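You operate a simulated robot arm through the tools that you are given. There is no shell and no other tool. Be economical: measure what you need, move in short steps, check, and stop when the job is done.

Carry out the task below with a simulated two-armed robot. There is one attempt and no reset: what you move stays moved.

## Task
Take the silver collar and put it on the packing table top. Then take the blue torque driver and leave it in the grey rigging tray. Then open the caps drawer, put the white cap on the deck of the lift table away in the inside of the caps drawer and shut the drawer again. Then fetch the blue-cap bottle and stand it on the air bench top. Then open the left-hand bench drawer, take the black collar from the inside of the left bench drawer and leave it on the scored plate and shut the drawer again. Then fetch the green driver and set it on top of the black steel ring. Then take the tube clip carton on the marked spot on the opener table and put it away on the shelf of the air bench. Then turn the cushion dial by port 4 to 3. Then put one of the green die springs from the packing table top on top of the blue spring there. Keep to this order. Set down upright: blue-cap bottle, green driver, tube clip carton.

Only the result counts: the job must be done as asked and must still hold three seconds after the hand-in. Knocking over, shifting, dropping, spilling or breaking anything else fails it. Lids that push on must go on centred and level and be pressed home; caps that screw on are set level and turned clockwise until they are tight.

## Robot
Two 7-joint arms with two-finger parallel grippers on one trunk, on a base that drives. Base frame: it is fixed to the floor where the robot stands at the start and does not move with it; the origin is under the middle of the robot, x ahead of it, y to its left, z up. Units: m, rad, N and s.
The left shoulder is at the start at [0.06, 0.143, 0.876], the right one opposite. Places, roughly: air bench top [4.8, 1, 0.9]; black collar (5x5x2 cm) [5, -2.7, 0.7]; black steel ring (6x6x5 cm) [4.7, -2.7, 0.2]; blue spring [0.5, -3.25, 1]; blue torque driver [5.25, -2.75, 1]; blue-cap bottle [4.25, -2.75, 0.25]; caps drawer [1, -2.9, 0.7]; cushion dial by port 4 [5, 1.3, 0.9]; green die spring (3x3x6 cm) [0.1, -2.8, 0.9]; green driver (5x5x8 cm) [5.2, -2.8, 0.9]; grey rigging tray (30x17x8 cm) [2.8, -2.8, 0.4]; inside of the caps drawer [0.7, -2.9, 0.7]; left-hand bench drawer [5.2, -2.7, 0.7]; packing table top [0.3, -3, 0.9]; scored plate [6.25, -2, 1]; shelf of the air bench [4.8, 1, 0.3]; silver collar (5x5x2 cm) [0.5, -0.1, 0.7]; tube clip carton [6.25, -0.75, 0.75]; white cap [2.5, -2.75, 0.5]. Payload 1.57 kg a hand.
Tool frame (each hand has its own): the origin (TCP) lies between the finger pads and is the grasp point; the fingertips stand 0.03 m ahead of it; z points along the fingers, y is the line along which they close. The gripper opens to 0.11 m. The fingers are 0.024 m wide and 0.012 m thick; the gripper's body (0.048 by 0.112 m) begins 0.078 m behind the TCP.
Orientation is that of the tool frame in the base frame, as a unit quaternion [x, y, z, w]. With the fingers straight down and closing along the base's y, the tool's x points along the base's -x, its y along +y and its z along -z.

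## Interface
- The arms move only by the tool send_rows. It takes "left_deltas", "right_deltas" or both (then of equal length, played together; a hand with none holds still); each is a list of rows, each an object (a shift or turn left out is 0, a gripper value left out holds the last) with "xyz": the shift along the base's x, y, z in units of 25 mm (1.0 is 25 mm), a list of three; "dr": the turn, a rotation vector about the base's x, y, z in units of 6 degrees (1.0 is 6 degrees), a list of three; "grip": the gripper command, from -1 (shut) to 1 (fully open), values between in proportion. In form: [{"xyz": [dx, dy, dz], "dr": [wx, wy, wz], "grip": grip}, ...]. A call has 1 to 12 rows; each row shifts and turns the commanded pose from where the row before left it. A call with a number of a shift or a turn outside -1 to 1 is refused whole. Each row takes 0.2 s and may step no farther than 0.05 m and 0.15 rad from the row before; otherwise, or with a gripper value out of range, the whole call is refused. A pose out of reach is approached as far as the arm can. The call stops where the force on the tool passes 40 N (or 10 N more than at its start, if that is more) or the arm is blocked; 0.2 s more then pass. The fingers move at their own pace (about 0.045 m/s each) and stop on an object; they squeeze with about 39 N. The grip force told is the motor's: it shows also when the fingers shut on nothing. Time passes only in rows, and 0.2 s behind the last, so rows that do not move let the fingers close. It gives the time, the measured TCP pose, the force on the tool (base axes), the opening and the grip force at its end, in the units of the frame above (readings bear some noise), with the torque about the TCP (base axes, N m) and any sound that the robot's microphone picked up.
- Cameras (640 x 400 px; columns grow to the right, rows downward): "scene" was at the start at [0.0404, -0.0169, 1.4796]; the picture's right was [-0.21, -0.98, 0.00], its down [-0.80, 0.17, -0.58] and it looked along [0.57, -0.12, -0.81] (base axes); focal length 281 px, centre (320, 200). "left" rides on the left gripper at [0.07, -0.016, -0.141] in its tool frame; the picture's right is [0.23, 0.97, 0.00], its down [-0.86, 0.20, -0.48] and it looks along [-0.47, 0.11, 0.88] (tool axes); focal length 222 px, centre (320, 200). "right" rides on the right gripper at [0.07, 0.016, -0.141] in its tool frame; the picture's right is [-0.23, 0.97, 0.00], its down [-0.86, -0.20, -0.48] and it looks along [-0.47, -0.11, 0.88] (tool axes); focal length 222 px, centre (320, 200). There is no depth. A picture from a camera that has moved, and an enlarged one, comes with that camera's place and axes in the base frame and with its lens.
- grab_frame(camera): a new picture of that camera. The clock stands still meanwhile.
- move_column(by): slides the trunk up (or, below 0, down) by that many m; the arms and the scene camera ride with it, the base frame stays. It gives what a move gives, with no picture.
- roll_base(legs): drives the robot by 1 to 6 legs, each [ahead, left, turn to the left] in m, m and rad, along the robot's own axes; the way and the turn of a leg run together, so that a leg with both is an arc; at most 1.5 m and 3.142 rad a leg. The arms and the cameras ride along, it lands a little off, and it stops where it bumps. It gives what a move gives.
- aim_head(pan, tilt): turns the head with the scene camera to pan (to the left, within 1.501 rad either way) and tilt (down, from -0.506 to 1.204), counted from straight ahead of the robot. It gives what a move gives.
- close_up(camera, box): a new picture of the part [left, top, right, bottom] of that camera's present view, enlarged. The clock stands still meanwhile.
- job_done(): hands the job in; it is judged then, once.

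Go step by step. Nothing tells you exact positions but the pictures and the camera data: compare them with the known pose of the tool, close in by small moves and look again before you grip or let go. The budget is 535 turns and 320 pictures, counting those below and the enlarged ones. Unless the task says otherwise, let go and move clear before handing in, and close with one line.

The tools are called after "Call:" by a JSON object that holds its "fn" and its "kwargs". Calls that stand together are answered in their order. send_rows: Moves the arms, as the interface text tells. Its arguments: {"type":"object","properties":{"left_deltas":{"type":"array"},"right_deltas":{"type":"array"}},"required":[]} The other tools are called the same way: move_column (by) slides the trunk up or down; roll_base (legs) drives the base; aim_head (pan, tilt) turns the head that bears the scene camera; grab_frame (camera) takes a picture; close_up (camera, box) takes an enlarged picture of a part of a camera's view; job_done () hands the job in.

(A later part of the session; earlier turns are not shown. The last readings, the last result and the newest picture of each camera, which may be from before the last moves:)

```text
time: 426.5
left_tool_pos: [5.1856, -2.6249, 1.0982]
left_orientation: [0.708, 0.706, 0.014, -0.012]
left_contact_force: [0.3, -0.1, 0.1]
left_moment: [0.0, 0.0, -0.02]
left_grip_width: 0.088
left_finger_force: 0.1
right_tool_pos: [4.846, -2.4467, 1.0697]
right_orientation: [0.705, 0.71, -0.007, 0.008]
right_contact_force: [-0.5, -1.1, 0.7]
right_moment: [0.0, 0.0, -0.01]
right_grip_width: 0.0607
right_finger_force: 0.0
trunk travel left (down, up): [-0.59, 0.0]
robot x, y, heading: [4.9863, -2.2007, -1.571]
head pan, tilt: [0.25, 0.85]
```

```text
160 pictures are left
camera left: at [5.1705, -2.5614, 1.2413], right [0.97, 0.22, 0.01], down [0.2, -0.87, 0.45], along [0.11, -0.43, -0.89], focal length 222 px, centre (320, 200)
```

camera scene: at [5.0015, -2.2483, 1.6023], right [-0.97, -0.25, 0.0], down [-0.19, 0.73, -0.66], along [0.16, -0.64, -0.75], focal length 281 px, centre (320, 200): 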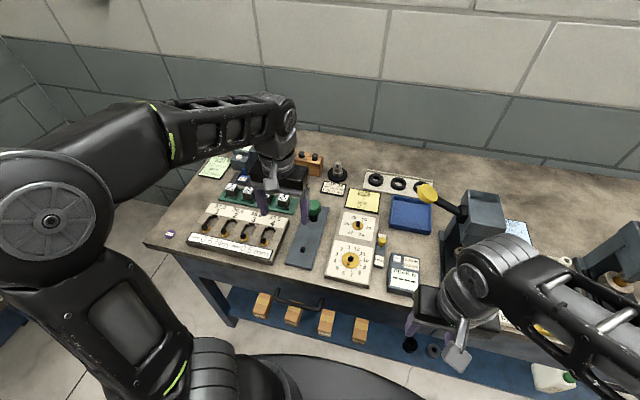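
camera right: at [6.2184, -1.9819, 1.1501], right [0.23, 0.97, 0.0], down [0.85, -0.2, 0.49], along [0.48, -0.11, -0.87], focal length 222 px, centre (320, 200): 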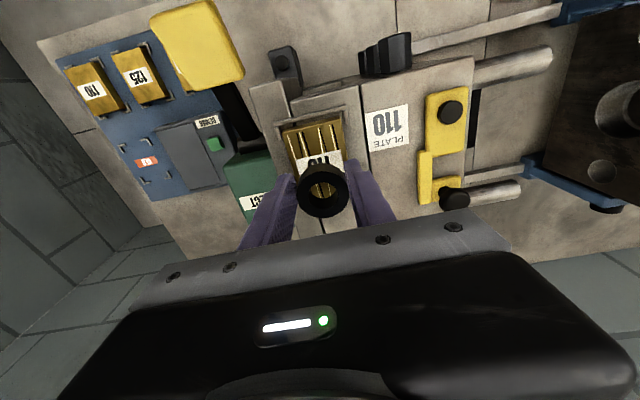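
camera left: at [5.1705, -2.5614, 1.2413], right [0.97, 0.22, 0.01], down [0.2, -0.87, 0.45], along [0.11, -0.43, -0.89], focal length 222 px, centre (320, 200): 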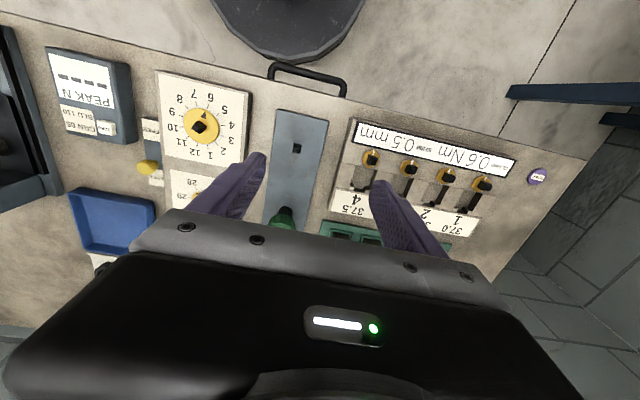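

The green head top is near [5.155, -2.763, 0.968]. I move over it.

Call:
{"fn": "send_rows", "kwargs": {"left_deltas": [{"xyz": [-0.3, -0.9, -0.4], "dr": [-0.35, 0, 0]}, {"xyz": [-0.3, -0.9, -0.4]}, {"xyz": [-0.3, -0.9, -0.4]}, {"xyz": [-0.3, -0.9, -0.4]}, {"xyz": [0, -0.9, -0.4]}, {"xyz": [0, -0.9, -0.4]}]}}

Call:
{"fn": "grab_frame", "kwargs": {"camera": "left"}}

Call:
{"fn": "close_up", "kwargs": {"camera": "scene", "box": [240, 150, 400, 250]}}

```text
time: 427.9
left_tool_pos: [5.1553, -2.7613, 1.0364]
left_orientation: [0.708, 0.707, 0.001, 0.0]
left_contact_force: [0.0, -0.3, -0.1]
left_moment: [0.01, 0.02, 0.0]
left_grip_width: 0.088
left_finger_force: 0.0
right_tool_pos: [4.8458, -2.4476, 1.069]
right_orientation: [0.705, 0.709, -0.007, 0.006]
right_contact_force: [0.4, -0.4, 0.3]
right_moment: [-0.03, 0.02, 0.0]
right_grip_width: 0.0602
right_finger_force: 0.0
trunk travel left (down, up): [-0.59, 0.0]
robot x, y, heading: [4.9811, -2.2013, -1.568]
head pan, tilt: [0.25, 0.85]
```

```text
159 pictures are left
camera left: at [5.1406, -2.6929, 1.1779], right [0.97, 0.23, 0.0], down [0.2, -0.86, 0.48], along [0.11, -0.47, -0.88], focal length 222 px, centre (320, 200)
```

left: 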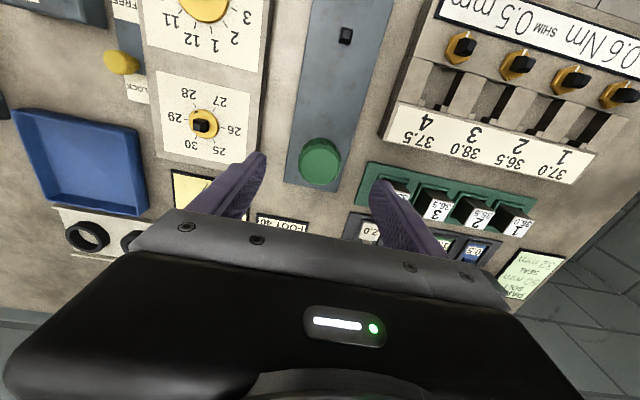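

```text
4.00 times, centred on (320, 200) of scene
camera zoom: at [5.0016, -2.2492, 1.6023], right [-0.97, -0.25, 0.0], down [-0.19, 0.73, -0.66], along [0.16, -0.64, -0.75], focal length 1123 px, centre (320, 200)
```

zoom: 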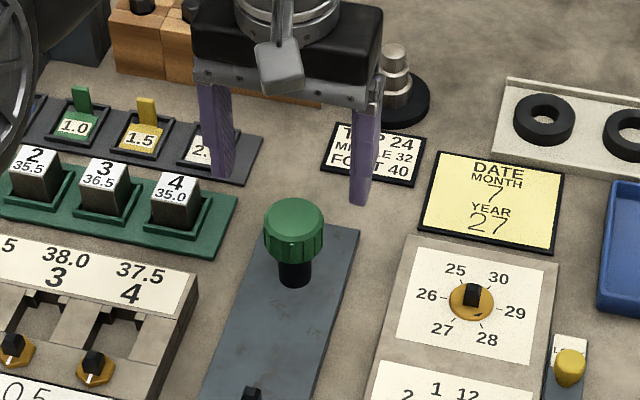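

Call:
{"fn": "send_rows", "kwargs": {"left_deltas": [{"xyz": [0.06, 0.06, 0], "grip": 0.3}, {"xyz": [0, 0, -0.8]}, {"xyz": [0, 0, -0.8]}, {"xyz": [0, 0, -0.8]}, {"xyz": [0, 0, -0.8]}]}}

Call:
{"fn": "grab_frame", "kwargs": {"camera": "left"}}

Call:
{"fn": "close_up", "kwargs": {"camera": "scene", "box": [240, 150, 400, 250]}}

```text
time: 429.1
left_tool_pos: [5.1563, -2.7585, 0.9568]
left_orientation: [0.708, 0.706, 0.002, 0.001]
left_contact_force: [-0.1, 0.3, -0.1]
left_moment: [-0.01, 0.0, -0.01]
left_grip_width: 0.0718
left_finger_force: 0.1
right_tool_pos: [4.8454, -2.4474, 1.0696]
right_orientation: [0.704, 0.71, -0.007, 0.007]
right_contact_force: [0.8, -0.2, 0.5]
right_moment: [0.0, -0.01, -0.01]
right_grip_width: 0.0605
right_finger_force: 0.1
trunk travel left (down, up): [-0.59, 0.0]
robot x, y, heading: [4.9826, -2.1997, -1.568]
head pan, tilt: [0.25, 0.85]
```

```text
157 pictures are left
camera left: at [5.1415, -2.69, 1.0979], right [0.97, 0.23, 0.0], down [0.2, -0.86, 0.48], along [0.11, -0.47, -0.88], focal length 222 px, centre (320, 200)
```

left: 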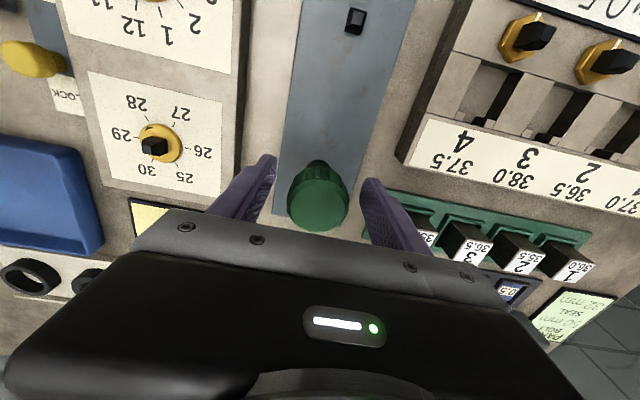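

```text
4.00 times, centred on (320, 200) of scene
camera zoom: at [5.0016, -2.2486, 1.6023], right [-0.97, -0.25, 0.0], down [-0.19, 0.73, -0.66], along [0.16, -0.64, -0.75], focal length 1123 px, centre (320, 200)
```

zoom: 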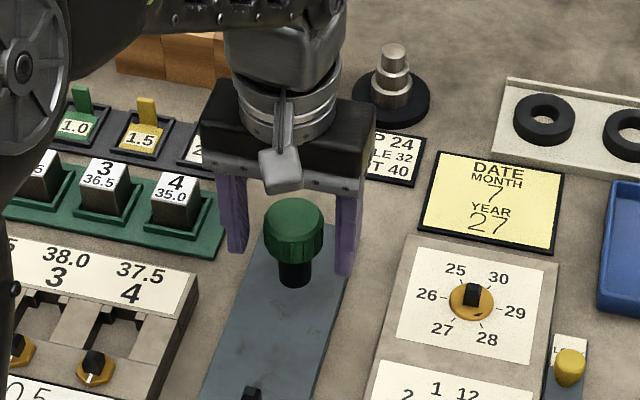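

Call:
{"fn": "send_rows", "kwargs": {"left_deltas": [{"grip": 0}, {"grip": -1}, {"grip": -1}, {"grip": -1}, {"grip": -1}, {"grip": -1}]}}

Call:
{"fn": "send_rows", "kwargs": {"left_deltas": [{"xyz": [0, 0, 0.4]}, {"xyz": [0, 0, 0.8]}, {"xyz": [0, 0, 0.8]}, {"xyz": [0, 0, 0.8]}]}}

Call:
{"fn": "grab_frame", "kwargs": {"camera": "left"}}

Call:
{"fn": "close_up", "kwargs": {"camera": "scene", "box": [240, 150, 400, 250]}}

```text
time: 430.5
left_tool_pos: [5.1573, -2.7583, 0.9568]
left_orientation: [0.707, 0.707, 0.001, 0.001]
left_contact_force: [-0.4, 0.0, 0.2]
left_moment: [0.06, -0.01, -0.02]
left_grip_width: 0.0431
left_finger_force: 38.7
right_tool_pos: [4.846, -2.447, 1.0703]
right_orientation: [0.705, 0.71, -0.007, 0.007]
right_contact_force: [0.6, 0.1, 0.6]
right_moment: [-0.01, -0.02, 0.0]
right_grip_width: 0.0602
right_finger_force: 0.1
trunk travel left (down, up): [-0.59, 0.0]
robot x, y, heading: [4.9868, -2.1993, -1.562]
head pan, tilt: [0.25, 0.85]
```

```text
time: 431.5
left_tool_pos: [5.1577, -2.7577, 1.0274]
left_orientation: [0.708, 0.706, 0.001, 0.001]
left_contact_force: [0.6, -0.2, -2.0]
left_moment: [0.03, 0.01, 0.01]
left_grip_width: 0.0431
left_finger_force: 38.9
right_tool_pos: [4.8465, -2.4465, 1.071]
right_orientation: [0.705, 0.71, -0.007, 0.007]
right_contact_force: [-0.5, -0.7, -1.4]
right_moment: [-0.01, 0.0, -0.02]
right_grip_width: 0.0606
right_finger_force: 0.1
trunk travel left (down, up): [-0.59, 0.0]
robot x, y, heading: [4.9807, -2.2037, -1.571]
head pan, tilt: [0.25, 0.85]
```

```text
155 pictures are left
camera left: at [5.1423, -2.6895, 1.1687], right [0.97, 0.23, 0.0], down [0.2, -0.86, 0.48], along [0.11, -0.47, -0.88], focal length 222 px, centre (320, 200)
```

left: 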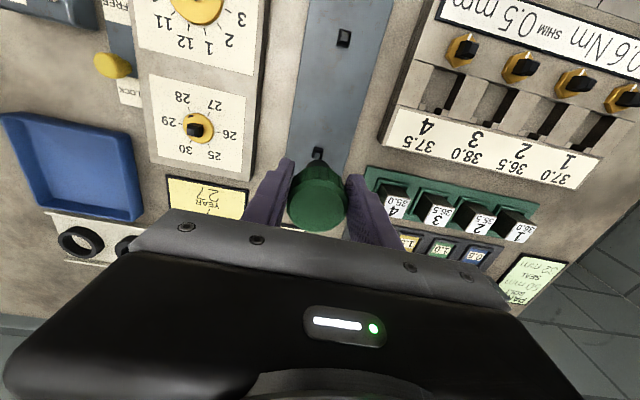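

```text
4.00 times, centred on (320, 200) of scene
camera zoom: at [5.0016, -2.2481, 1.6023], right [-0.97, -0.25, 0.0], down [-0.19, 0.73, -0.66], along [0.16, -0.64, -0.75], focal length 1123 px, centre (320, 200)
```

zoom: 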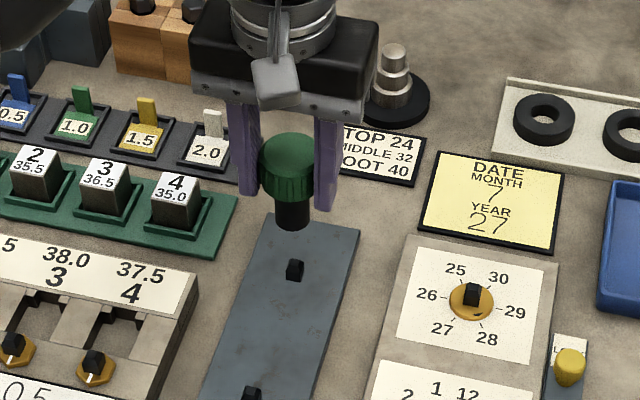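

The green driver is free. I draw it in and back off, then shift to face the rings on the low shelf.

Call:
{"fn": "send_rows", "kwargs": {"left_deltas": [{"xyz": [0, 0.6, 0.4]}, {"xyz": [0, 1, 0]}, {"xyz": [0, 1, 0]}, {"xyz": [0, 1, 0]}, {"xyz": [0, 1, 0]}, {"xyz": [0, 1, 0]}, {"xyz": [0, 1, 0]}]}}

Call:
{"fn": "roll_base", "kwargs": {"legs": [[-0.4, 0, 0], [0, -0.44, 0]]}}

Call:
{"fn": "move_column", "kwargs": {"by": -0.45}}

Call:
{"fn": "aim_head", "kwargs": {"pan": 0.2, "tilt": 0.6}}

Call:
{"fn": "grab_frame", "kwargs": {"camera": "scene"}}

```text
time: 433.1
left_tool_pos: [5.1565, -2.5922, 1.0376]
left_orientation: [0.708, 0.706, 0.001, 0.002]
left_contact_force: [0.1, 0.1, -1.3]
left_moment: [-0.01, 0.02, 0.01]
left_grip_width: 0.0432
left_finger_force: 39.0
right_tool_pos: [4.8467, -2.4458, 1.07]
right_orientation: [0.705, 0.71, -0.008, 0.007]
right_contact_force: [0.3, 0.5, 0.7]
right_moment: [-0.01, -0.02, 0.02]
right_grip_width: 0.0604
right_finger_force: 0.1
trunk travel left (down, up): [-0.59, 0.0]
robot x, y, heading: [4.9843, -2.2008, -1.566]
head pan, tilt: [0.25, 0.85]
```

```text
time: 437.9
left_tool_pos: [4.7047, -2.1862, 1.0368]
left_orientation: [0.712, 0.703, 0.001, 0.001]
left_contact_force: [-0.7, 0.5, -2.4]
left_moment: [-0.01, 0.01, 0.0]
left_grip_width: 0.0429
left_finger_force: 38.8
right_tool_pos: [4.3977, -2.038, 1.071]
right_orientation: [0.709, 0.705, -0.007, 0.008]
right_contact_force: [-0.7, 0.1, -0.4]
right_moment: [0.03, -0.02, 0.04]
right_grip_width: 0.0607
right_finger_force: 0.1
trunk travel left (down, up): [-0.59, 0.0]
robot x, y, heading: [4.5353, -1.7948, -1.579]
head pan, tilt: [0.25, 0.85]
```

```text
refused: -0.45 is not a number from -0.4 to 0.4
```

```text
time: 438.7
left_tool_pos: [4.7059, -2.1873, 1.0368]
left_orientation: [0.713, 0.702, 0.002, 0.001]
left_contact_force: [-0.5, 0.4, -0.9]
left_moment: [0.03, -0.01, -0.02]
left_grip_width: 0.0431
left_finger_force: 39.2
right_tool_pos: [4.3962, -2.0361, 1.0697]
right_orientation: [0.709, 0.705, -0.008, 0.008]
right_contact_force: [-1.0, 0.1, 0.6]
right_moment: [0.01, 0.02, 0.0]
right_grip_width: 0.0606
right_finger_force: 0.1
trunk travel left (down, up): [-0.59, 0.0]
robot x, y, heading: [4.5382, -1.7952, -1.578]
head pan, tilt: [0.201, 0.6]
```

```text
153 pictures are left
camera scene: at [4.5534, -1.851, 1.6231], right [-0.98, -0.19, 0.0], down [-0.11, 0.56, -0.82], along [0.16, -0.81, -0.57], focal length 281 px, centre (320, 200)
```

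scene: 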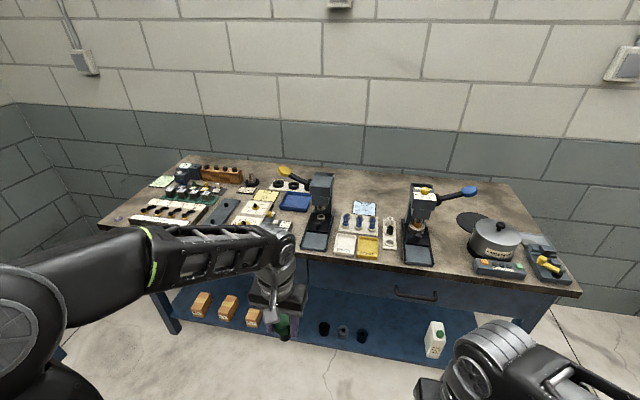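

Call:
{"fn": "move_column", "kwargs": {"by": -0.4}}

Call:
{"fn": "grab_frame", "kwargs": {"camera": "scene"}}

Call:
{"fn": "close_up", "kwargs": {"camera": "scene", "box": [250, 230, 410, 330]}}

```text
time: 442.6
left_tool_pos: [4.7053, -2.1869, 0.6375]
left_orientation: [0.711, 0.703, 0.001, 0.0]
left_contact_force: [-0.3, 0.6, -0.5]
left_moment: [-0.01, -0.03, 0.0]
left_grip_width: 0.0432
left_finger_force: 39.0
right_tool_pos: [4.3971, -2.0367, 0.67]
right_orientation: [0.709, 0.706, -0.008, 0.008]
right_contact_force: [-0.1, 0.9, -0.1]
right_moment: [0.01, 0.02, 0.01]
right_grip_width: 0.0605
right_finger_force: 0.1
trunk travel left (down, up): [-0.19, 0.4]
robot x, y, heading: [4.5365, -1.7919, -1.578]
head pan, tilt: [0.201, 0.6]
```

```text
152 pictures are left
camera scene: at [4.5534, -1.851, 1.2232], right [-0.98, -0.19, 0.0], down [-0.11, 0.55, -0.83], along [0.16, -0.81, -0.56], focal length 281 px, centre (320, 200)
```

scene: 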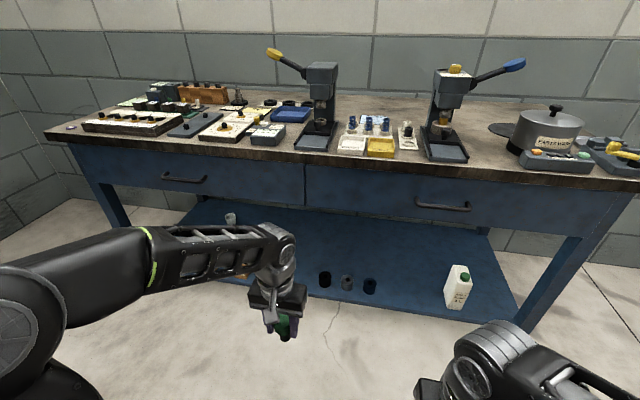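

```text
4.00 times, centred on (330, 280) of scene
camera zoom: at [4.5534, -1.851, 1.2232], right [-0.98, -0.19, 0.0], down [-0.11, 0.55, -0.83], along [0.16, -0.81, -0.56], focal length 1123 px, centre (280, -120)
```

zoom: 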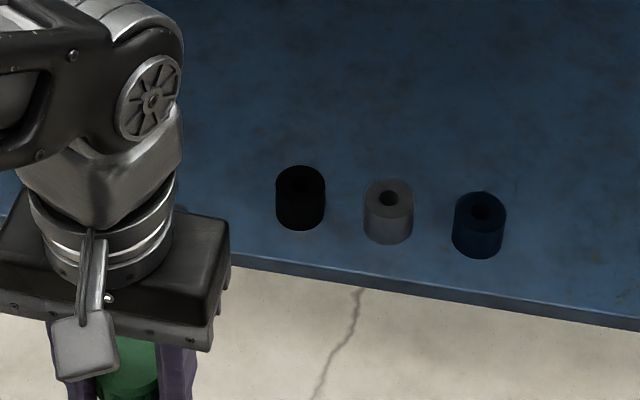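

The black ring's top centre is near [4.695, -2.69, 0.237]. I go lower, then drive toward the shelf.

Call:
{"fn": "move_column", "kwargs": {"by": -0.15}}

Call:
{"fn": "send_rows", "kwargs": {"left_deltas": [{"xyz": [0, 0, -1]}, {"xyz": [0, 0, -1]}, {"xyz": [0, 0, -1]}, {"xyz": [0, 0, -1]}, {"xyz": [0, 0, -1]}, {"xyz": [0, 0, -0.9]}]}}

Call:
{"fn": "roll_base", "kwargs": {"legs": [[0.28, 0, 0.007]]}}

Call:
{"fn": "grab_frame", "kwargs": {"camera": "scene"}}

Call:
{"fn": "grab_frame", "kwargs": {"camera": "left"}}

```text
time: 444.3
left_tool_pos: [4.7047, -2.1859, 0.4869]
left_orientation: [0.712, 0.702, 0.001, 0.001]
left_contact_force: [0.2, -0.2, -1.1]
left_moment: [0.04, 0.01, 0.0]
left_grip_width: 0.043
left_finger_force: 39.3
right_tool_pos: [4.3981, -2.0362, 0.5198]
right_orientation: [0.709, 0.705, -0.007, 0.008]
right_contact_force: [0.3, 0.3, -0.1]
right_moment: [0.0, 0.0, -0.03]
right_grip_width: 0.0605
right_finger_force: 0.0
trunk travel left (down, up): [-0.04, 0.55]
robot x, y, heading: [4.5383, -1.7927, -1.583]
head pan, tilt: [0.201, 0.6]
```

```text
time: 445.7
left_tool_pos: [4.7035, -2.187, 0.3372]
left_orientation: [0.712, 0.702, 0.001, 0.001]
left_contact_force: [-0.2, -0.8, -1.3]
left_moment: [0.01, 0.0, -0.01]
left_grip_width: 0.0432
left_finger_force: 39.2
right_tool_pos: [4.3978, -2.0372, 0.5207]
right_orientation: [0.709, 0.705, -0.007, 0.007]
right_contact_force: [0.9, 0.1, 0.2]
right_moment: [-0.02, 0.02, 0.02]
right_grip_width: 0.0605
right_finger_force: 0.0
trunk travel left (down, up): [-0.04, 0.55]
robot x, y, heading: [4.5343, -1.7946, -1.587]
head pan, tilt: [0.201, 0.6]
```

```text
time: 447.7
left_tool_pos: [4.707, -2.4679, 0.3389]
left_orientation: [0.708, 0.706, 0.001, 0.002]
left_contact_force: [0.2, -0.6, -0.4]
left_moment: [0.02, 0.01, -0.01]
left_grip_width: 0.0432
left_finger_force: 38.9
right_tool_pos: [4.3975, -2.3216, 0.5196]
right_orientation: [0.705, 0.709, -0.007, 0.008]
right_contact_force: [-0.6, -1.0, -0.3]
right_moment: [0.02, 0.01, -0.01]
right_grip_width: 0.0605
right_finger_force: 0.0
trunk travel left (down, up): [-0.04, 0.55]
robot x, y, heading: [4.5335, -2.0766, -1.569]
head pan, tilt: [0.201, 0.6]
```

```text
150 pictures are left
camera scene: at [4.5526, -2.1342, 1.0732], right [-0.98, -0.2, 0.0], down [-0.11, 0.55, -0.83], along [0.16, -0.81, -0.56], focal length 281 px, centre (320, 200)
```

scene: 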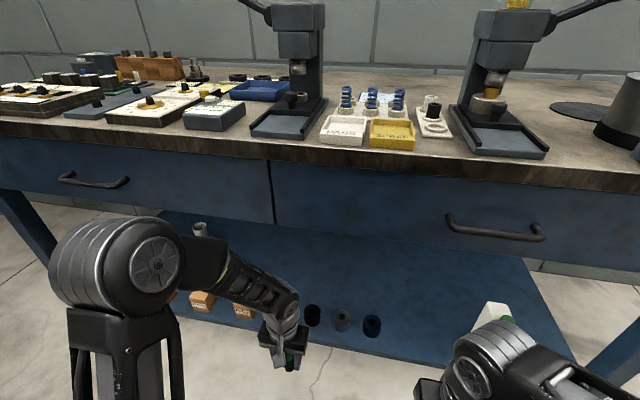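

```text
149 pictures are left
camera left: at [4.6924, -2.4, 0.4795], right [0.97, 0.22, 0.0], down [0.19, -0.86, 0.48], along [0.11, -0.47, -0.88], focal length 222 px, centre (320, 200)
```

left: 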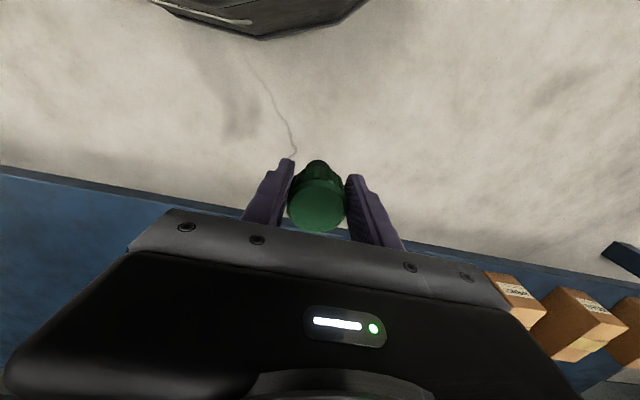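

Call:
{"fn": "send_rows", "kwargs": {"left_deltas": [{"xyz": [0, -0.8, 0]}, {"xyz": [0, -0.8, 0]}, {"xyz": [0, -0.8, 0]}, {"xyz": [0, -0.8, 0]}, {"xyz": [0, -0.8, 0]}, {"xyz": [0, -0.8, 0]}]}}

Call:
{"fn": "grab_frame", "kwargs": {"camera": "scene"}}

Call:
{"fn": "grab_frame", "kwargs": {"camera": "left"}}

```text
time: 449.1
left_tool_pos: [4.7077, -2.5885, 0.3402]
left_orientation: [0.709, 0.706, 0.001, 0.001]
left_contact_force: [0.6, 0.2, -0.8]
left_moment: [0.0, 0.02, 0.0]
left_grip_width: 0.0431
left_finger_force: 38.6
right_tool_pos: [4.3989, -2.3206, 0.5202]
right_orientation: [0.705, 0.709, -0.007, 0.007]
right_contact_force: [-0.6, -0.7, -1.1]
right_moment: [0.02, 0.04, 0.0]
right_grip_width: 0.0606
right_finger_force: 0.0
trunk travel left (down, up): [-0.04, 0.55]
robot x, y, heading: [4.5357, -2.0805, -1.569]
head pan, tilt: [0.201, 0.6]
```

```text
148 pictures are left
camera scene: at [4.5526, -2.1342, 1.0732], right [-0.98, -0.2, 0.0], down [-0.11, 0.55, -0.83], along [0.16, -0.81, -0.56], focal length 281 px, centre (320, 200)
```

scene: 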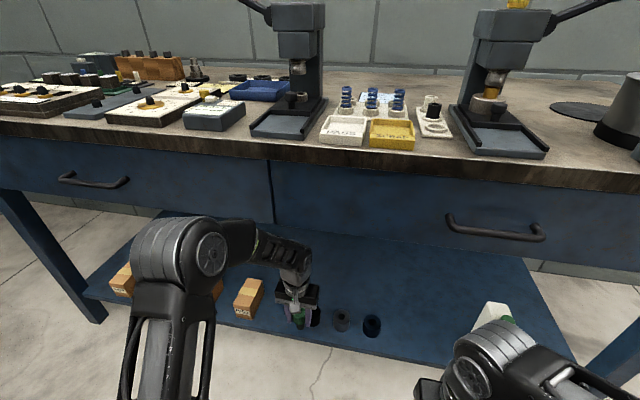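

```text
147 pictures are left
camera left: at [4.6932, -2.52, 0.4805], right [0.97, 0.22, 0.0], down [0.19, -0.86, 0.48], along [0.11, -0.47, -0.88], focal length 222 px, centre (320, 200)
```

left: 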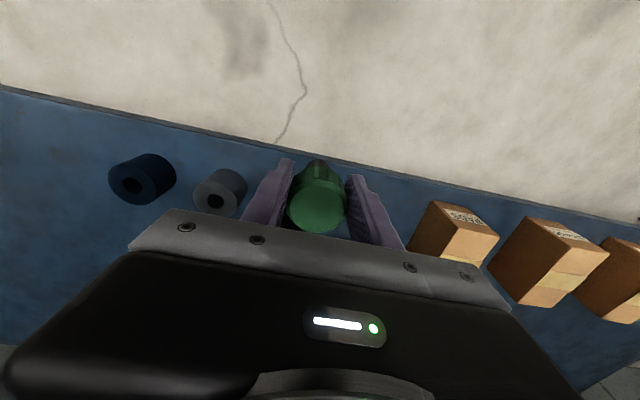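

Call:
{"fn": "roll_base", "kwargs": {"legs": [[0.06, 0, 0]]}}

Call:
{"fn": "aim_head", "kwargs": {"pan": 0.2, "tilt": 0.9}}

Call:
{"fn": "close_up", "kwargs": {"camera": "scene", "box": [220, 180, 400, 290]}}

```text
time: 450.0
left_tool_pos: [4.7086, -2.6074, 0.3321]
left_orientation: [0.71, 0.704, 0.013, -0.008]
left_contact_force: [-0.1, -0.7, -0.2]
left_moment: [-0.01, 0.01, 0.02]
left_grip_width: 0.0431
left_finger_force: 38.7
right_tool_pos: [4.3997, -2.3537, 0.5194]
right_orientation: [0.704, 0.71, -0.008, 0.006]
right_contact_force: [-0.2, 0.1, 0.1]
right_moment: [-0.01, -0.04, 0.02]
right_grip_width: 0.0606
right_finger_force: 0.1
trunk travel left (down, up): [-0.04, 0.55]
robot x, y, heading: [4.5357, -2.1097, -1.567]
head pan, tilt: [0.201, 0.6]
stopped in leg 1: the robot was blocked; the commanded pose is now the measured one
```

```text
time: 450.8
left_tool_pos: [4.7094, -2.6082, 0.333]
left_orientation: [0.711, 0.703, 0.011, -0.008]
left_contact_force: [-0.6, -0.2, -1.1]
left_moment: [0.04, 0.0, 0.02]
left_grip_width: 0.0431
left_finger_force: 38.8
right_tool_pos: [4.3999, -2.3546, 0.5192]
right_orientation: [0.704, 0.71, -0.007, 0.008]
right_contact_force: [0.6, -0.7, 0.8]
right_moment: [0.0, 0.02, 0.0]
right_grip_width: 0.0607
right_finger_force: 0.1
trunk travel left (down, up): [-0.04, 0.55]
robot x, y, heading: [4.5346, -2.1097, -1.572]
head pan, tilt: [0.201, 0.901]
```

```text
3.56 times, centred on (310, 235) of scene
camera zoom: at [4.5505, -2.1541, 1.0484], right [-0.98, -0.2, 0.0], down [-0.16, 0.77, -0.62], along [0.13, -0.61, -0.78], focal length 998 px, centre (356, 76)
```

zoom: 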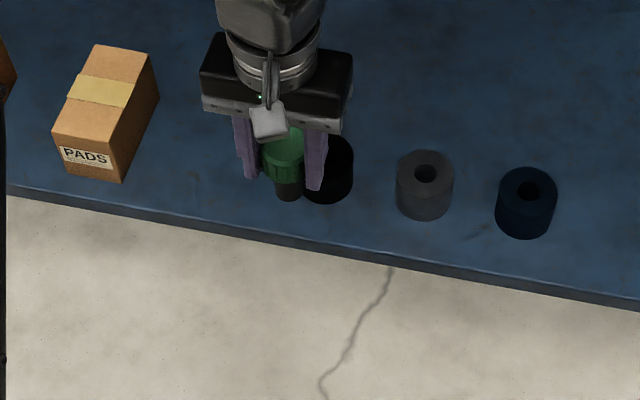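

The upper arm touched the bench front. I back off, retract the hand, raise the shoulder a little, and extend again from further back.

Call:
{"fn": "roll_base", "kwargs": {"legs": [[-0.045, 0, 0]]}}

Call:
{"fn": "send_rows", "kwargs": {"left_deltas": [{"xyz": [0, 1, 0], "dr": [-0.3, 0, 0]}, {"xyz": [0, 1, 0]}, {"xyz": [0, 1, 0]}, {"xyz": [0, 1, 0]}, {"xyz": [0, 1, 0]}]}}

Call:
{"fn": "move_column", "kwargs": {"by": 0.12}}

Call:
{"fn": "send_rows", "kwargs": {"left_deltas": [{"xyz": [-0.1, 0, -1]}, {"xyz": [-0.1, 0, -1]}, {"xyz": [-0.1, 0, -1]}, {"xyz": [-0.1, 0, -1]}, {"xyz": [-0.1, 0, -0.6]}]}}

Call:
{"fn": "grab_frame", "kwargs": {"camera": "scene"}}

```text
time: 451.7
left_tool_pos: [4.7078, -2.5628, 0.333]
left_orientation: [0.711, 0.703, 0.011, -0.008]
left_contact_force: [0.3, -0.8, -2.7]
left_moment: [0.02, 0.02, 0.04]
left_grip_width: 0.0427
left_finger_force: 38.8
right_tool_pos: [4.3996, -2.3105, 0.5203]
right_orientation: [0.705, 0.709, -0.007, 0.007]
right_contact_force: [0.1, -0.6, 0.0]
right_moment: [0.0, -0.02, 0.01]
right_grip_width: 0.0606
right_finger_force: 0.1
trunk travel left (down, up): [-0.04, 0.55]
robot x, y, heading: [4.5314, -2.0643, -1.565]
head pan, tilt: [0.201, 0.901]
```

```text
time: 452.9
left_tool_pos: [4.7087, -2.4394, 0.3327]
left_orientation: [0.711, 0.703, -0.001, 0.004]
left_contact_force: [-0.6, -0.3, -1.4]
left_moment: [-0.02, 0.03, 0.02]
left_grip_width: 0.043
left_finger_force: 38.6
right_tool_pos: [4.3986, -2.3098, 0.5203]
right_orientation: [0.704, 0.71, -0.008, 0.007]
right_contact_force: [-0.7, -0.1, 0.0]
right_moment: [0.03, 0.01, 0.01]
right_grip_width: 0.0605
right_finger_force: 0.1
trunk travel left (down, up): [-0.04, 0.55]
robot x, y, heading: [4.5346, -2.0624, -1.568]
head pan, tilt: [0.201, 0.901]
```

```text
time: 454.4
left_tool_pos: [4.7102, -2.4393, 0.4513]
left_orientation: [0.711, 0.703, 0.0, 0.004]
left_contact_force: [-0.8, 0.6, -1.2]
left_moment: [0.02, 0.02, 0.03]
left_grip_width: 0.043
left_finger_force: 39.0
right_tool_pos: [4.3994, -2.3114, 0.6409]
right_orientation: [0.705, 0.71, -0.008, 0.007]
right_contact_force: [-0.2, 0.0, 0.0]
right_moment: [0.02, -0.02, 0.01]
right_grip_width: 0.0606
right_finger_force: 0.0
trunk travel left (down, up): [-0.16, 0.43]
robot x, y, heading: [4.5383, -2.0651, -1.564]
head pan, tilt: [0.201, 0.901]
```

```text
time: 455.6
left_tool_pos: [4.6979, -2.4396, 0.3378]
left_orientation: [0.711, 0.703, 0.0, 0.003]
left_contact_force: [1.0, -0.1, -0.9]
left_moment: [0.02, -0.01, 0.02]
left_grip_width: 0.0429
left_finger_force: 39.0
right_tool_pos: [4.3987, -2.3107, 0.6397]
right_orientation: [0.705, 0.709, -0.007, 0.007]
right_contact_force: [-0.9, 0.9, 1.1]
right_moment: [0.01, 0.03, 0.03]
right_grip_width: 0.0605
right_finger_force: 0.1
trunk travel left (down, up): [-0.16, 0.43]
robot x, y, heading: [4.5351, -2.0657, -1.568]
head pan, tilt: [0.201, 0.901]
```

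```text
145 pictures are left
camera scene: at [4.5499, -2.1098, 1.1684], right [-0.98, -0.2, 0.0], down [-0.16, 0.77, -0.62], along [0.13, -0.61, -0.78], focal length 281 px, centre (320, 200)
```

scene: 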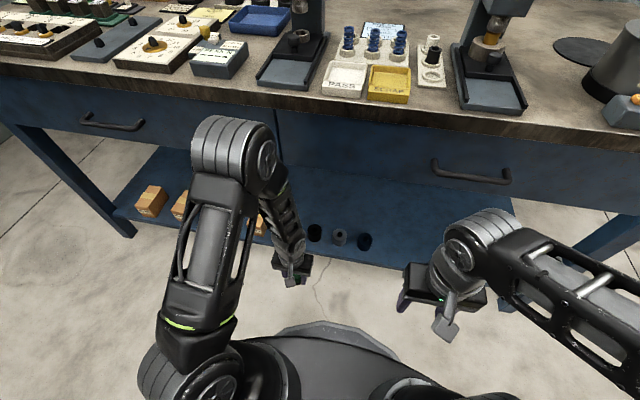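

Call:
{"fn": "send_rows", "kwargs": {"left_deltas": [{"xyz": [0, 0, 1]}, {"xyz": [0, 0, 1]}, {"xyz": [0, 0, 1]}, {"xyz": [0, 0, 1]}, {"xyz": [0, 0, 1]}, {"xyz": [0, 0, 1]}, {"xyz": [0, 0, 0.5]}]}}

Call:
{"fn": "move_column", "kwargs": {"by": -0.16}}

Call:
{"fn": "send_rows", "kwargs": {"left_deltas": [{"xyz": [0, -0.8, 0]}, {"xyz": [0, -0.8, 0]}, {"xyz": [0, -0.8, 0]}, {"xyz": [0, -0.8, 0]}, {"xyz": [0, -0.8, 0]}, {"xyz": [0, -0.8, 0]}]}}

Call:
{"fn": "aim_head", "kwargs": {"pan": 0.35, "tilt": 0.75}}

Call:
{"fn": "grab_frame", "kwargs": {"camera": "scene"}}

```text
time: 457.2
left_tool_pos: [4.6951, -2.4402, 0.4991]
left_orientation: [0.71, 0.704, 0.001, 0.004]
left_contact_force: [-0.2, 0.7, -0.9]
left_moment: [0.03, 0.0, -0.04]
left_grip_width: 0.0433
left_finger_force: 39.2
right_tool_pos: [4.3989, -2.3101, 0.641]
right_orientation: [0.704, 0.71, -0.008, 0.007]
right_contact_force: [-0.3, 0.4, 0.3]
right_moment: [-0.02, -0.02, -0.01]
right_grip_width: 0.0606
right_finger_force: 0.1
trunk travel left (down, up): [-0.16, 0.43]
robot x, y, heading: [4.5358, -2.0621, -1.566]
head pan, tilt: [0.201, 0.901]
```

```text
time: 459.0
left_tool_pos: [4.6953, -2.4399, 0.3399]
left_orientation: [0.711, 0.703, 0.0, 0.004]
left_contact_force: [-0.6, 0.0, -0.9]
left_moment: [0.01, 0.01, -0.02]
left_grip_width: 0.0432
left_finger_force: 39.1
right_tool_pos: [4.398, -2.3096, 0.4805]
right_orientation: [0.705, 0.709, -0.007, 0.007]
right_contact_force: [0.3, -0.1, -0.3]
right_moment: [-0.02, 0.01, 0.03]
right_grip_width: 0.0607
right_finger_force: 0.2
trunk travel left (down, up): [0.0, 0.59]
robot x, y, heading: [4.5361, -2.0628, -1.568]
head pan, tilt: [0.201, 0.901]
```

```text
time: 460.4
left_tool_pos: [4.6957, -2.5579, 0.3392]
left_orientation: [0.711, 0.703, 0.001, 0.004]
left_contact_force: [0.6, -0.9, -0.9]
left_moment: [-0.02, 0.0, -0.02]
left_grip_width: 0.0429
left_finger_force: 38.9
right_tool_pos: [4.3994, -2.3104, 0.4788]
right_orientation: [0.705, 0.709, -0.008, 0.008]
right_contact_force: [0.8, -0.5, -0.1]
right_moment: [0.01, -0.01, -0.03]
right_grip_width: 0.0605
right_finger_force: 0.0
trunk travel left (down, up): [0.0, 0.59]
robot x, y, heading: [4.5327, -2.0612, -1.575]
head pan, tilt: [0.201, 0.901]
```

```text
time: 461.1
left_tool_pos: [4.6958, -2.558, 0.3391]
left_orientation: [0.711, 0.703, 0.0, 0.003]
left_contact_force: [-0.1, 0.4, -1.8]
left_moment: [0.01, -0.01, 0.0]
left_grip_width: 0.0433
left_finger_force: 38.7
right_tool_pos: [4.4003, -2.3102, 0.4799]
right_orientation: [0.705, 0.709, -0.008, 0.007]
right_contact_force: [0.0, 0.6, 0.7]
right_moment: [0.01, 0.02, -0.02]
right_grip_width: 0.0607
right_finger_force: 0.0
trunk travel left (down, up): [0.0, 0.59]
robot x, y, heading: [4.5346, -2.0655, -1.567]
head pan, tilt: [0.351, 0.75]
```

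```text
144 pictures are left
camera scene: at [4.5633, -2.1137, 1.0203], right [-0.94, -0.35, 0.0], down [-0.24, 0.64, -0.73], along [0.25, -0.69, -0.68], focal length 281 px, centre (320, 200)
```

scene: 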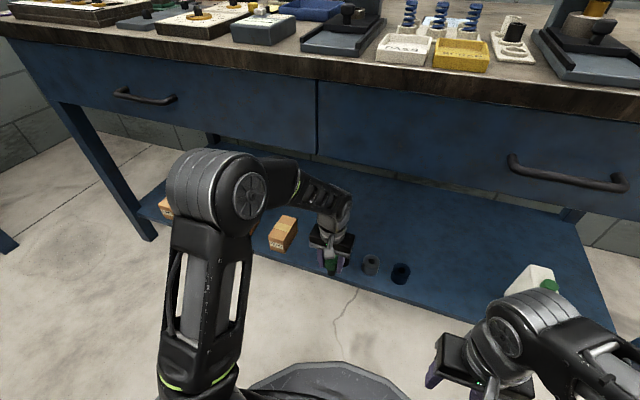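

Call:
{"fn": "send_rows", "kwargs": {"left_deltas": [{"xyz": [0, -0.6, -0.1]}, {"xyz": [0, -0.6, -0.1]}, {"xyz": [0, -0.6, -0.1]}, {"xyz": [0, -0.6, -0.1]}]}}

Call:
{"fn": "grab_frame", "kwargs": {"camera": "scene"}}

```text
time: 462.1
left_tool_pos: [4.6944, -2.6198, 0.3308]
left_orientation: [0.711, 0.703, 0.0, 0.004]
left_contact_force: [-1.0, 0.0, -1.1]
left_moment: [0.04, -0.03, 0.02]
left_grip_width: 0.0431
left_finger_force: 38.7
right_tool_pos: [4.4, -2.3095, 0.4805]
right_orientation: [0.705, 0.709, -0.008, 0.007]
right_contact_force: [0.1, 0.0, 0.6]
right_moment: [0.0, -0.04, -0.01]
right_grip_width: 0.0605
right_finger_force: 0.1
trunk travel left (down, up): [0.0, 0.59]
robot x, y, heading: [4.5378, -2.064, -1.572]
head pan, tilt: [0.351, 0.75]
```

```text
143 pictures are left
camera scene: at [4.5634, -2.1136, 1.0203], right [-0.94, -0.35, 0.0], down [-0.24, 0.64, -0.73], along [0.25, -0.69, -0.68], focal length 281 px, centre (320, 200)
```

scene: 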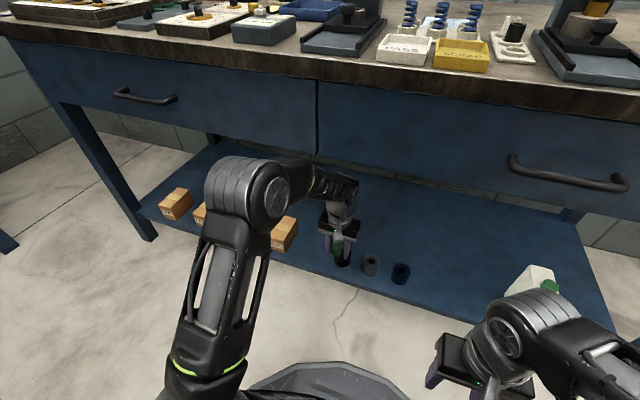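

Call:
{"fn": "send_rows", "kwargs": {"left_deltas": [{"xyz": [0, -0.6, 0]}, {"xyz": [0, -0.6, 0]}, {"xyz": [0, -0.6, 0]}]}}

Call:
{"fn": "close_up", "kwargs": {"camera": "scene", "box": [260, 180, 440, 300]}}

Call:
{"fn": "grab_frame", "kwargs": {"camera": "left"}}

```text
time: 462.9
left_tool_pos: [4.6935, -2.6641, 0.3302]
left_orientation: [0.711, 0.703, 0.0, 0.004]
left_contact_force: [-0.8, -0.8, -1.4]
left_moment: [0.01, 0.0, -0.02]
left_grip_width: 0.043
left_finger_force: 39.2
right_tool_pos: [4.3985, -2.3108, 0.4802]
right_orientation: [0.704, 0.71, -0.007, 0.007]
right_contact_force: [0.4, -0.1, -0.3]
right_moment: [0.02, 0.01, 0.01]
right_grip_width: 0.0604
right_finger_force: 0.1
trunk travel left (down, up): [0.0, 0.59]
robot x, y, heading: [4.538, -2.0648, -1.565]
head pan, tilt: [0.351, 0.75]
```

```text
3.33 times, centred on (350, 240) of scene
camera zoom: at [4.5634, -2.1136, 1.0203], right [-0.94, -0.35, 0.0], down [-0.24, 0.64, -0.73], along [0.25, -0.69, -0.68], focal length 936 px, centre (220, 67)
```

zoom: 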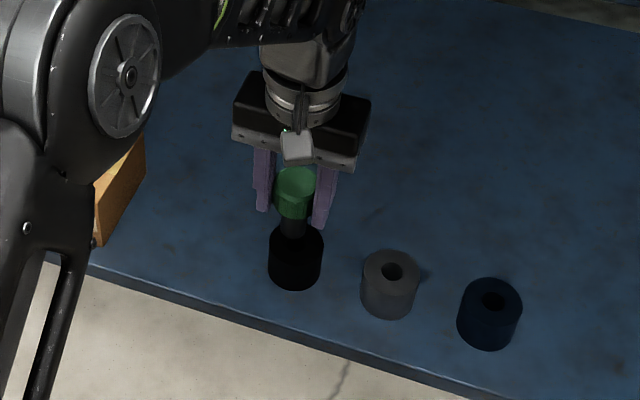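

```text
141 pictures are left
camera left: at [4.6796, -2.5947, 0.4706], right [0.98, 0.22, 0.0], down [0.19, -0.85, 0.48], along [0.11, -0.47, -0.88], focal length 222 px, centre (320, 200)
```

left: 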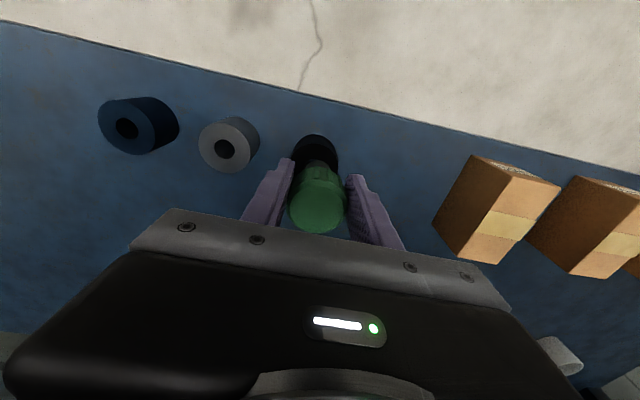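

Call:
{"fn": "send_rows", "kwargs": {"left_deltas": [{"xyz": [0.06, -0.4, 0]}, {"xyz": [0, -0.4, 0]}, {"xyz": [0, 0, -0.3]}, {"xyz": [0, 0, -0.2]}]}}

Call:
{"fn": "close_up", "kwargs": {"camera": "scene", "box": [290, 200, 410, 280]}}

Call:
{"fn": "close_up", "kwargs": {"camera": "left", "box": [180, 80, 420, 240]}}

```text
time: 463.9
left_tool_pos: [4.6965, -2.6849, 0.3167]
left_orientation: [0.711, 0.703, 0.0, 0.004]
left_contact_force: [-0.2, 0.4, -1.3]
left_moment: [-0.02, -0.03, 0.01]
left_grip_width: 0.0431
left_finger_force: 38.7
right_tool_pos: [4.3986, -2.3107, 0.48]
right_orientation: [0.705, 0.709, -0.007, 0.008]
right_contact_force: [0.2, 1.0, -0.2]
right_moment: [-0.03, -0.02, 0.03]
right_grip_width: 0.0605
right_finger_force: 0.0
trunk travel left (down, up): [0.0, 0.59]
robot x, y, heading: [4.5342, -2.0606, -1.564]
head pan, tilt: [0.351, 0.75]
```

```text
5.00 times, centred on (350, 240) of scene
camera zoom: at [4.5634, -2.1137, 1.0203], right [-0.94, -0.35, 0.0], down [-0.24, 0.64, -0.73], along [0.25, -0.69, -0.68], focal length 1403 px, centre (170, 0)
```

zoom: 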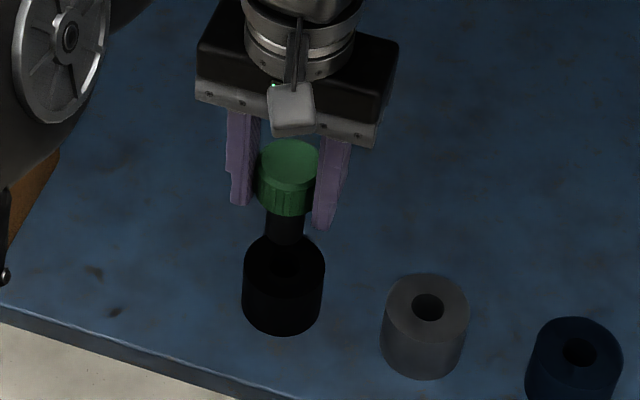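

```text
2.50 times, centred on (300, 160) of left
camera zoom: at [4.6817, -2.6149, 0.4581], right [0.98, 0.22, 0.0], down [0.19, -0.85, 0.48], along [0.11, -0.47, -0.87], focal length 555 px, centre (370, 300)
```

zoom: 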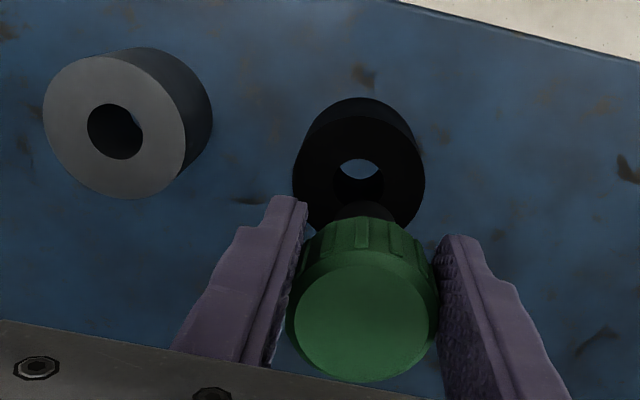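

The driver is about 4 mm off in x and 6.5 mm in y from the ring's axis by both cameras. I correct, then look again.

Call:
{"fn": "send_rows", "kwargs": {"left_deltas": [{"xyz": [-0.16, 0.26, 0]}, {"xyz": [0, 0, -0.2]}, {}]}}

Call:
{"fn": "close_up", "kwargs": {"camera": "scene", "box": [290, 200, 410, 280]}}

Call:
{"fn": "close_up", "kwargs": {"camera": "left", "box": [180, 80, 420, 240]}}

```text
time: 464.7
left_tool_pos: [4.6938, -2.6776, 0.3124]
left_orientation: [0.711, 0.703, 0.001, 0.003]
left_contact_force: [-1.3, 0.5, -0.9]
left_moment: [0.01, -0.02, 0.01]
left_grip_width: 0.0432
left_finger_force: 38.5
right_tool_pos: [4.3988, -2.3112, 0.4796]
right_orientation: [0.704, 0.71, -0.007, 0.008]
right_contact_force: [-0.1, -0.1, 0.3]
right_moment: [0.02, -0.04, -0.01]
right_grip_width: 0.0606
right_finger_force: 0.0
trunk travel left (down, up): [0.0, 0.59]
robot x, y, heading: [4.536, -2.0627, -1.567]
head pan, tilt: [0.351, 0.75]
```

```text
5.00 times, centred on (350, 240) of scene
camera zoom: at [4.5634, -2.1137, 1.0203], right [-0.94, -0.35, 0.0], down [-0.24, 0.64, -0.73], along [0.25, -0.69, -0.68], focal length 1403 px, centre (170, 0)
```

zoom: 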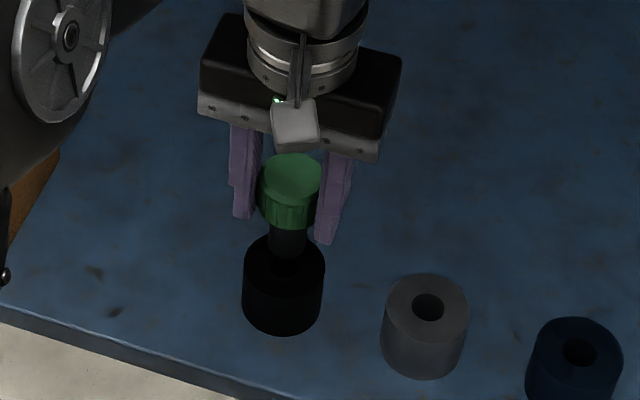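

```text
2.50 times, centred on (300, 160) of left
camera zoom: at [4.6778, -2.6088, 0.453], right [0.98, 0.22, 0.0], down [0.19, -0.85, 0.48], along [0.11, -0.47, -0.87], focal length 555 px, centre (370, 300)
```

zoom: 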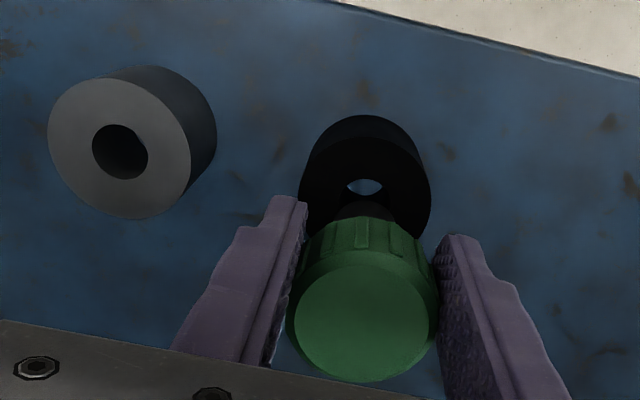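

Centred now. I lower slowly, watching the force.

Call:
{"fn": "send_rows", "kwargs": {"left_deltas": [{"xyz": [0, 0, -0.1]}, {"xyz": [0, 0, -0.1]}, {"xyz": [0, 0, -0.1]}, {"xyz": [0, 0, -0.1]}, {"xyz": [0, 0, -0.1]}, {"xyz": [0, 0, -0.1]}, {"xyz": [0, 0, -0.1]}, {"xyz": [0, 0, -0.1]}]}}

Call:
{"fn": "close_up", "kwargs": {"camera": "scene", "box": [290, 200, 410, 280]}}

```text
time: 466.5
left_tool_pos: [4.6932, -2.6789, 0.294]
left_orientation: [0.71, 0.704, -0.001, 0.005]
left_contact_force: [2.8, 6.0, 16.9]
left_moment: [0.39, -0.11, -0.03]
left_grip_width: 0.0432
left_finger_force: 39.2
right_tool_pos: [4.3988, -2.3102, 0.4821]
right_orientation: [0.704, 0.71, -0.008, 0.007]
right_contact_force: [-0.4, 0.0, 0.3]
right_moment: [0.02, 0.0, -0.01]
right_grip_width: 0.0605
right_finger_force: 0.0
trunk travel left (down, up): [0.0, 0.59]
robot x, y, heading: [4.5378, -2.0625, -1.569]
head pan, tilt: [0.351, 0.75]
```

```text
5.00 times, centred on (350, 240) of scene
camera zoom: at [4.5631, -2.1123, 1.0208], right [-0.94, -0.35, 0.0], down [-0.24, 0.64, -0.73], along [0.25, -0.69, -0.68], focal length 1403 px, centre (170, 0)
```

zoom: 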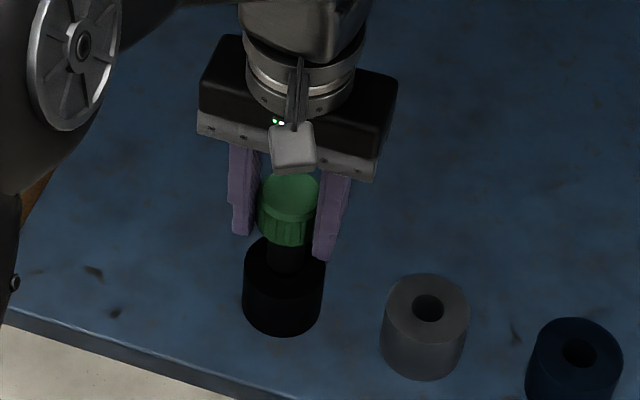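

The driver's foot rests on the ring. I ease off the pressure and open slowly.

Call:
{"fn": "send_rows", "kwargs": {"left_deltas": [{"xyz": [0, 0, 0.04]}, {"grip": -0.15}, {"grip": 0.0}, {"grip": 0.15}, {"grip": 0.25}, {}]}}

Call:
{"fn": "close_up", "kwargs": {"camera": "scene", "box": [290, 200, 410, 280]}}

Call:
{"fn": "close_up", "kwargs": {"camera": "left", "box": [180, 80, 420, 240]}}

```text
time: 467.9
left_tool_pos: [4.6912, -2.6784, 0.2927]
left_orientation: [0.711, 0.703, 0.0, 0.004]
left_contact_force: [-0.2, -0.1, 0.9]
left_moment: [-0.01, -0.05, -0.01]
left_grip_width: 0.0685
left_finger_force: 0.0
right_tool_pos: [4.3989, -2.3102, 0.4802]
right_orientation: [0.704, 0.71, -0.008, 0.007]
right_contact_force: [0.2, 0.4, 0.5]
right_moment: [-0.03, 0.0, 0.01]
right_grip_width: 0.0605
right_finger_force: 0.0
trunk travel left (down, up): [0.0, 0.59]
robot x, y, heading: [4.5362, -2.065, -1.575]
head pan, tilt: [0.351, 0.75]
```

```text
5.00 times, centred on (350, 240) of scene
camera zoom: at [4.5633, -2.1136, 1.0203], right [-0.94, -0.35, 0.0], down [-0.24, 0.64, -0.73], along [0.25, -0.69, -0.68], focal length 1403 px, centre (170, 0)
```

zoom: 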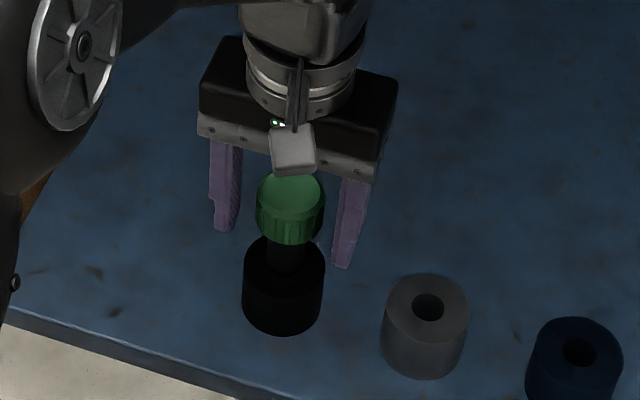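

```text
2.50 times, centred on (300, 160) of left
camera zoom: at [4.6778, -2.609, 0.4336], right [0.98, 0.22, 0.0], down [0.19, -0.85, 0.48], along [0.11, -0.47, -0.87], focal length 555 px, centre (370, 300)
```

zoom: 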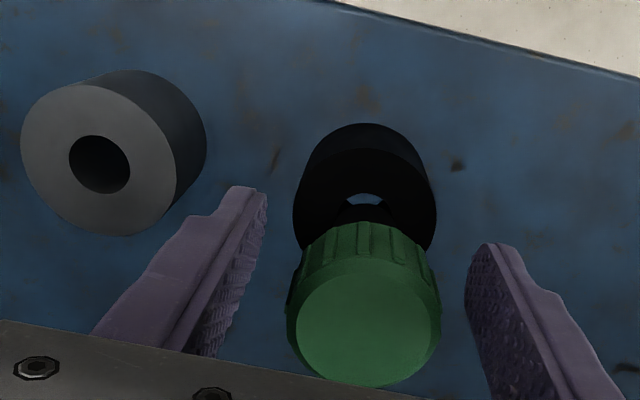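

The driver stands upright on the ring. I withdraw the hand straight back.

Call:
{"fn": "send_rows", "kwargs": {"left_deltas": [{"xyz": [0, 0.4, 0.2]}, {"xyz": [0, 0.6, 0.1]}, {"xyz": [0, 0.8, 0.1]}, {"xyz": [0, 1, 0]}, {"xyz": [0, 1, 0]}, {"xyz": [0, 1, 0]}, {"xyz": [0, 1, 0]}, {"xyz": [0, 1, 0]}, {"xyz": [0, 1, 0]}]}}

Call:
{"fn": "close_up", "kwargs": {"camera": "scene", "box": [270, 180, 430, 290]}}

```text
time: 469.9
left_tool_pos: [4.6912, -2.4815, 0.303]
left_orientation: [0.712, 0.703, 0.0, 0.003]
left_contact_force: [0.0, 0.4, 0.3]
left_moment: [0.02, 0.02, 0.03]
left_grip_width: 0.0688
left_finger_force: 0.0
right_tool_pos: [4.3983, -2.3089, 0.4796]
right_orientation: [0.705, 0.71, -0.008, 0.008]
right_contact_force: [-0.3, 0.5, 0.0]
right_moment: [0.01, 0.02, 0.03]
right_grip_width: 0.0604
right_finger_force: 0.0
trunk travel left (down, up): [0.0, 0.59]
robot x, y, heading: [4.5323, -2.063, -1.569]
head pan, tilt: [0.351, 0.75]
```

```text
3.64 times, centred on (350, 235) of scene
camera zoom: at [4.5634, -2.1137, 1.0203], right [-0.94, -0.35, 0.0], down [-0.24, 0.64, -0.73], along [0.25, -0.69, -0.68], focal length 1021 px, centre (211, 73)
```

zoom: 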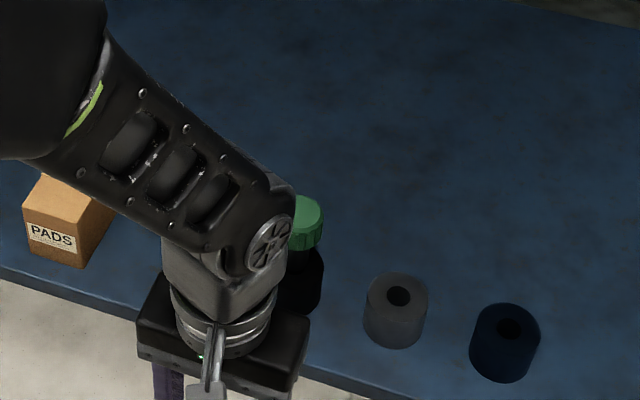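

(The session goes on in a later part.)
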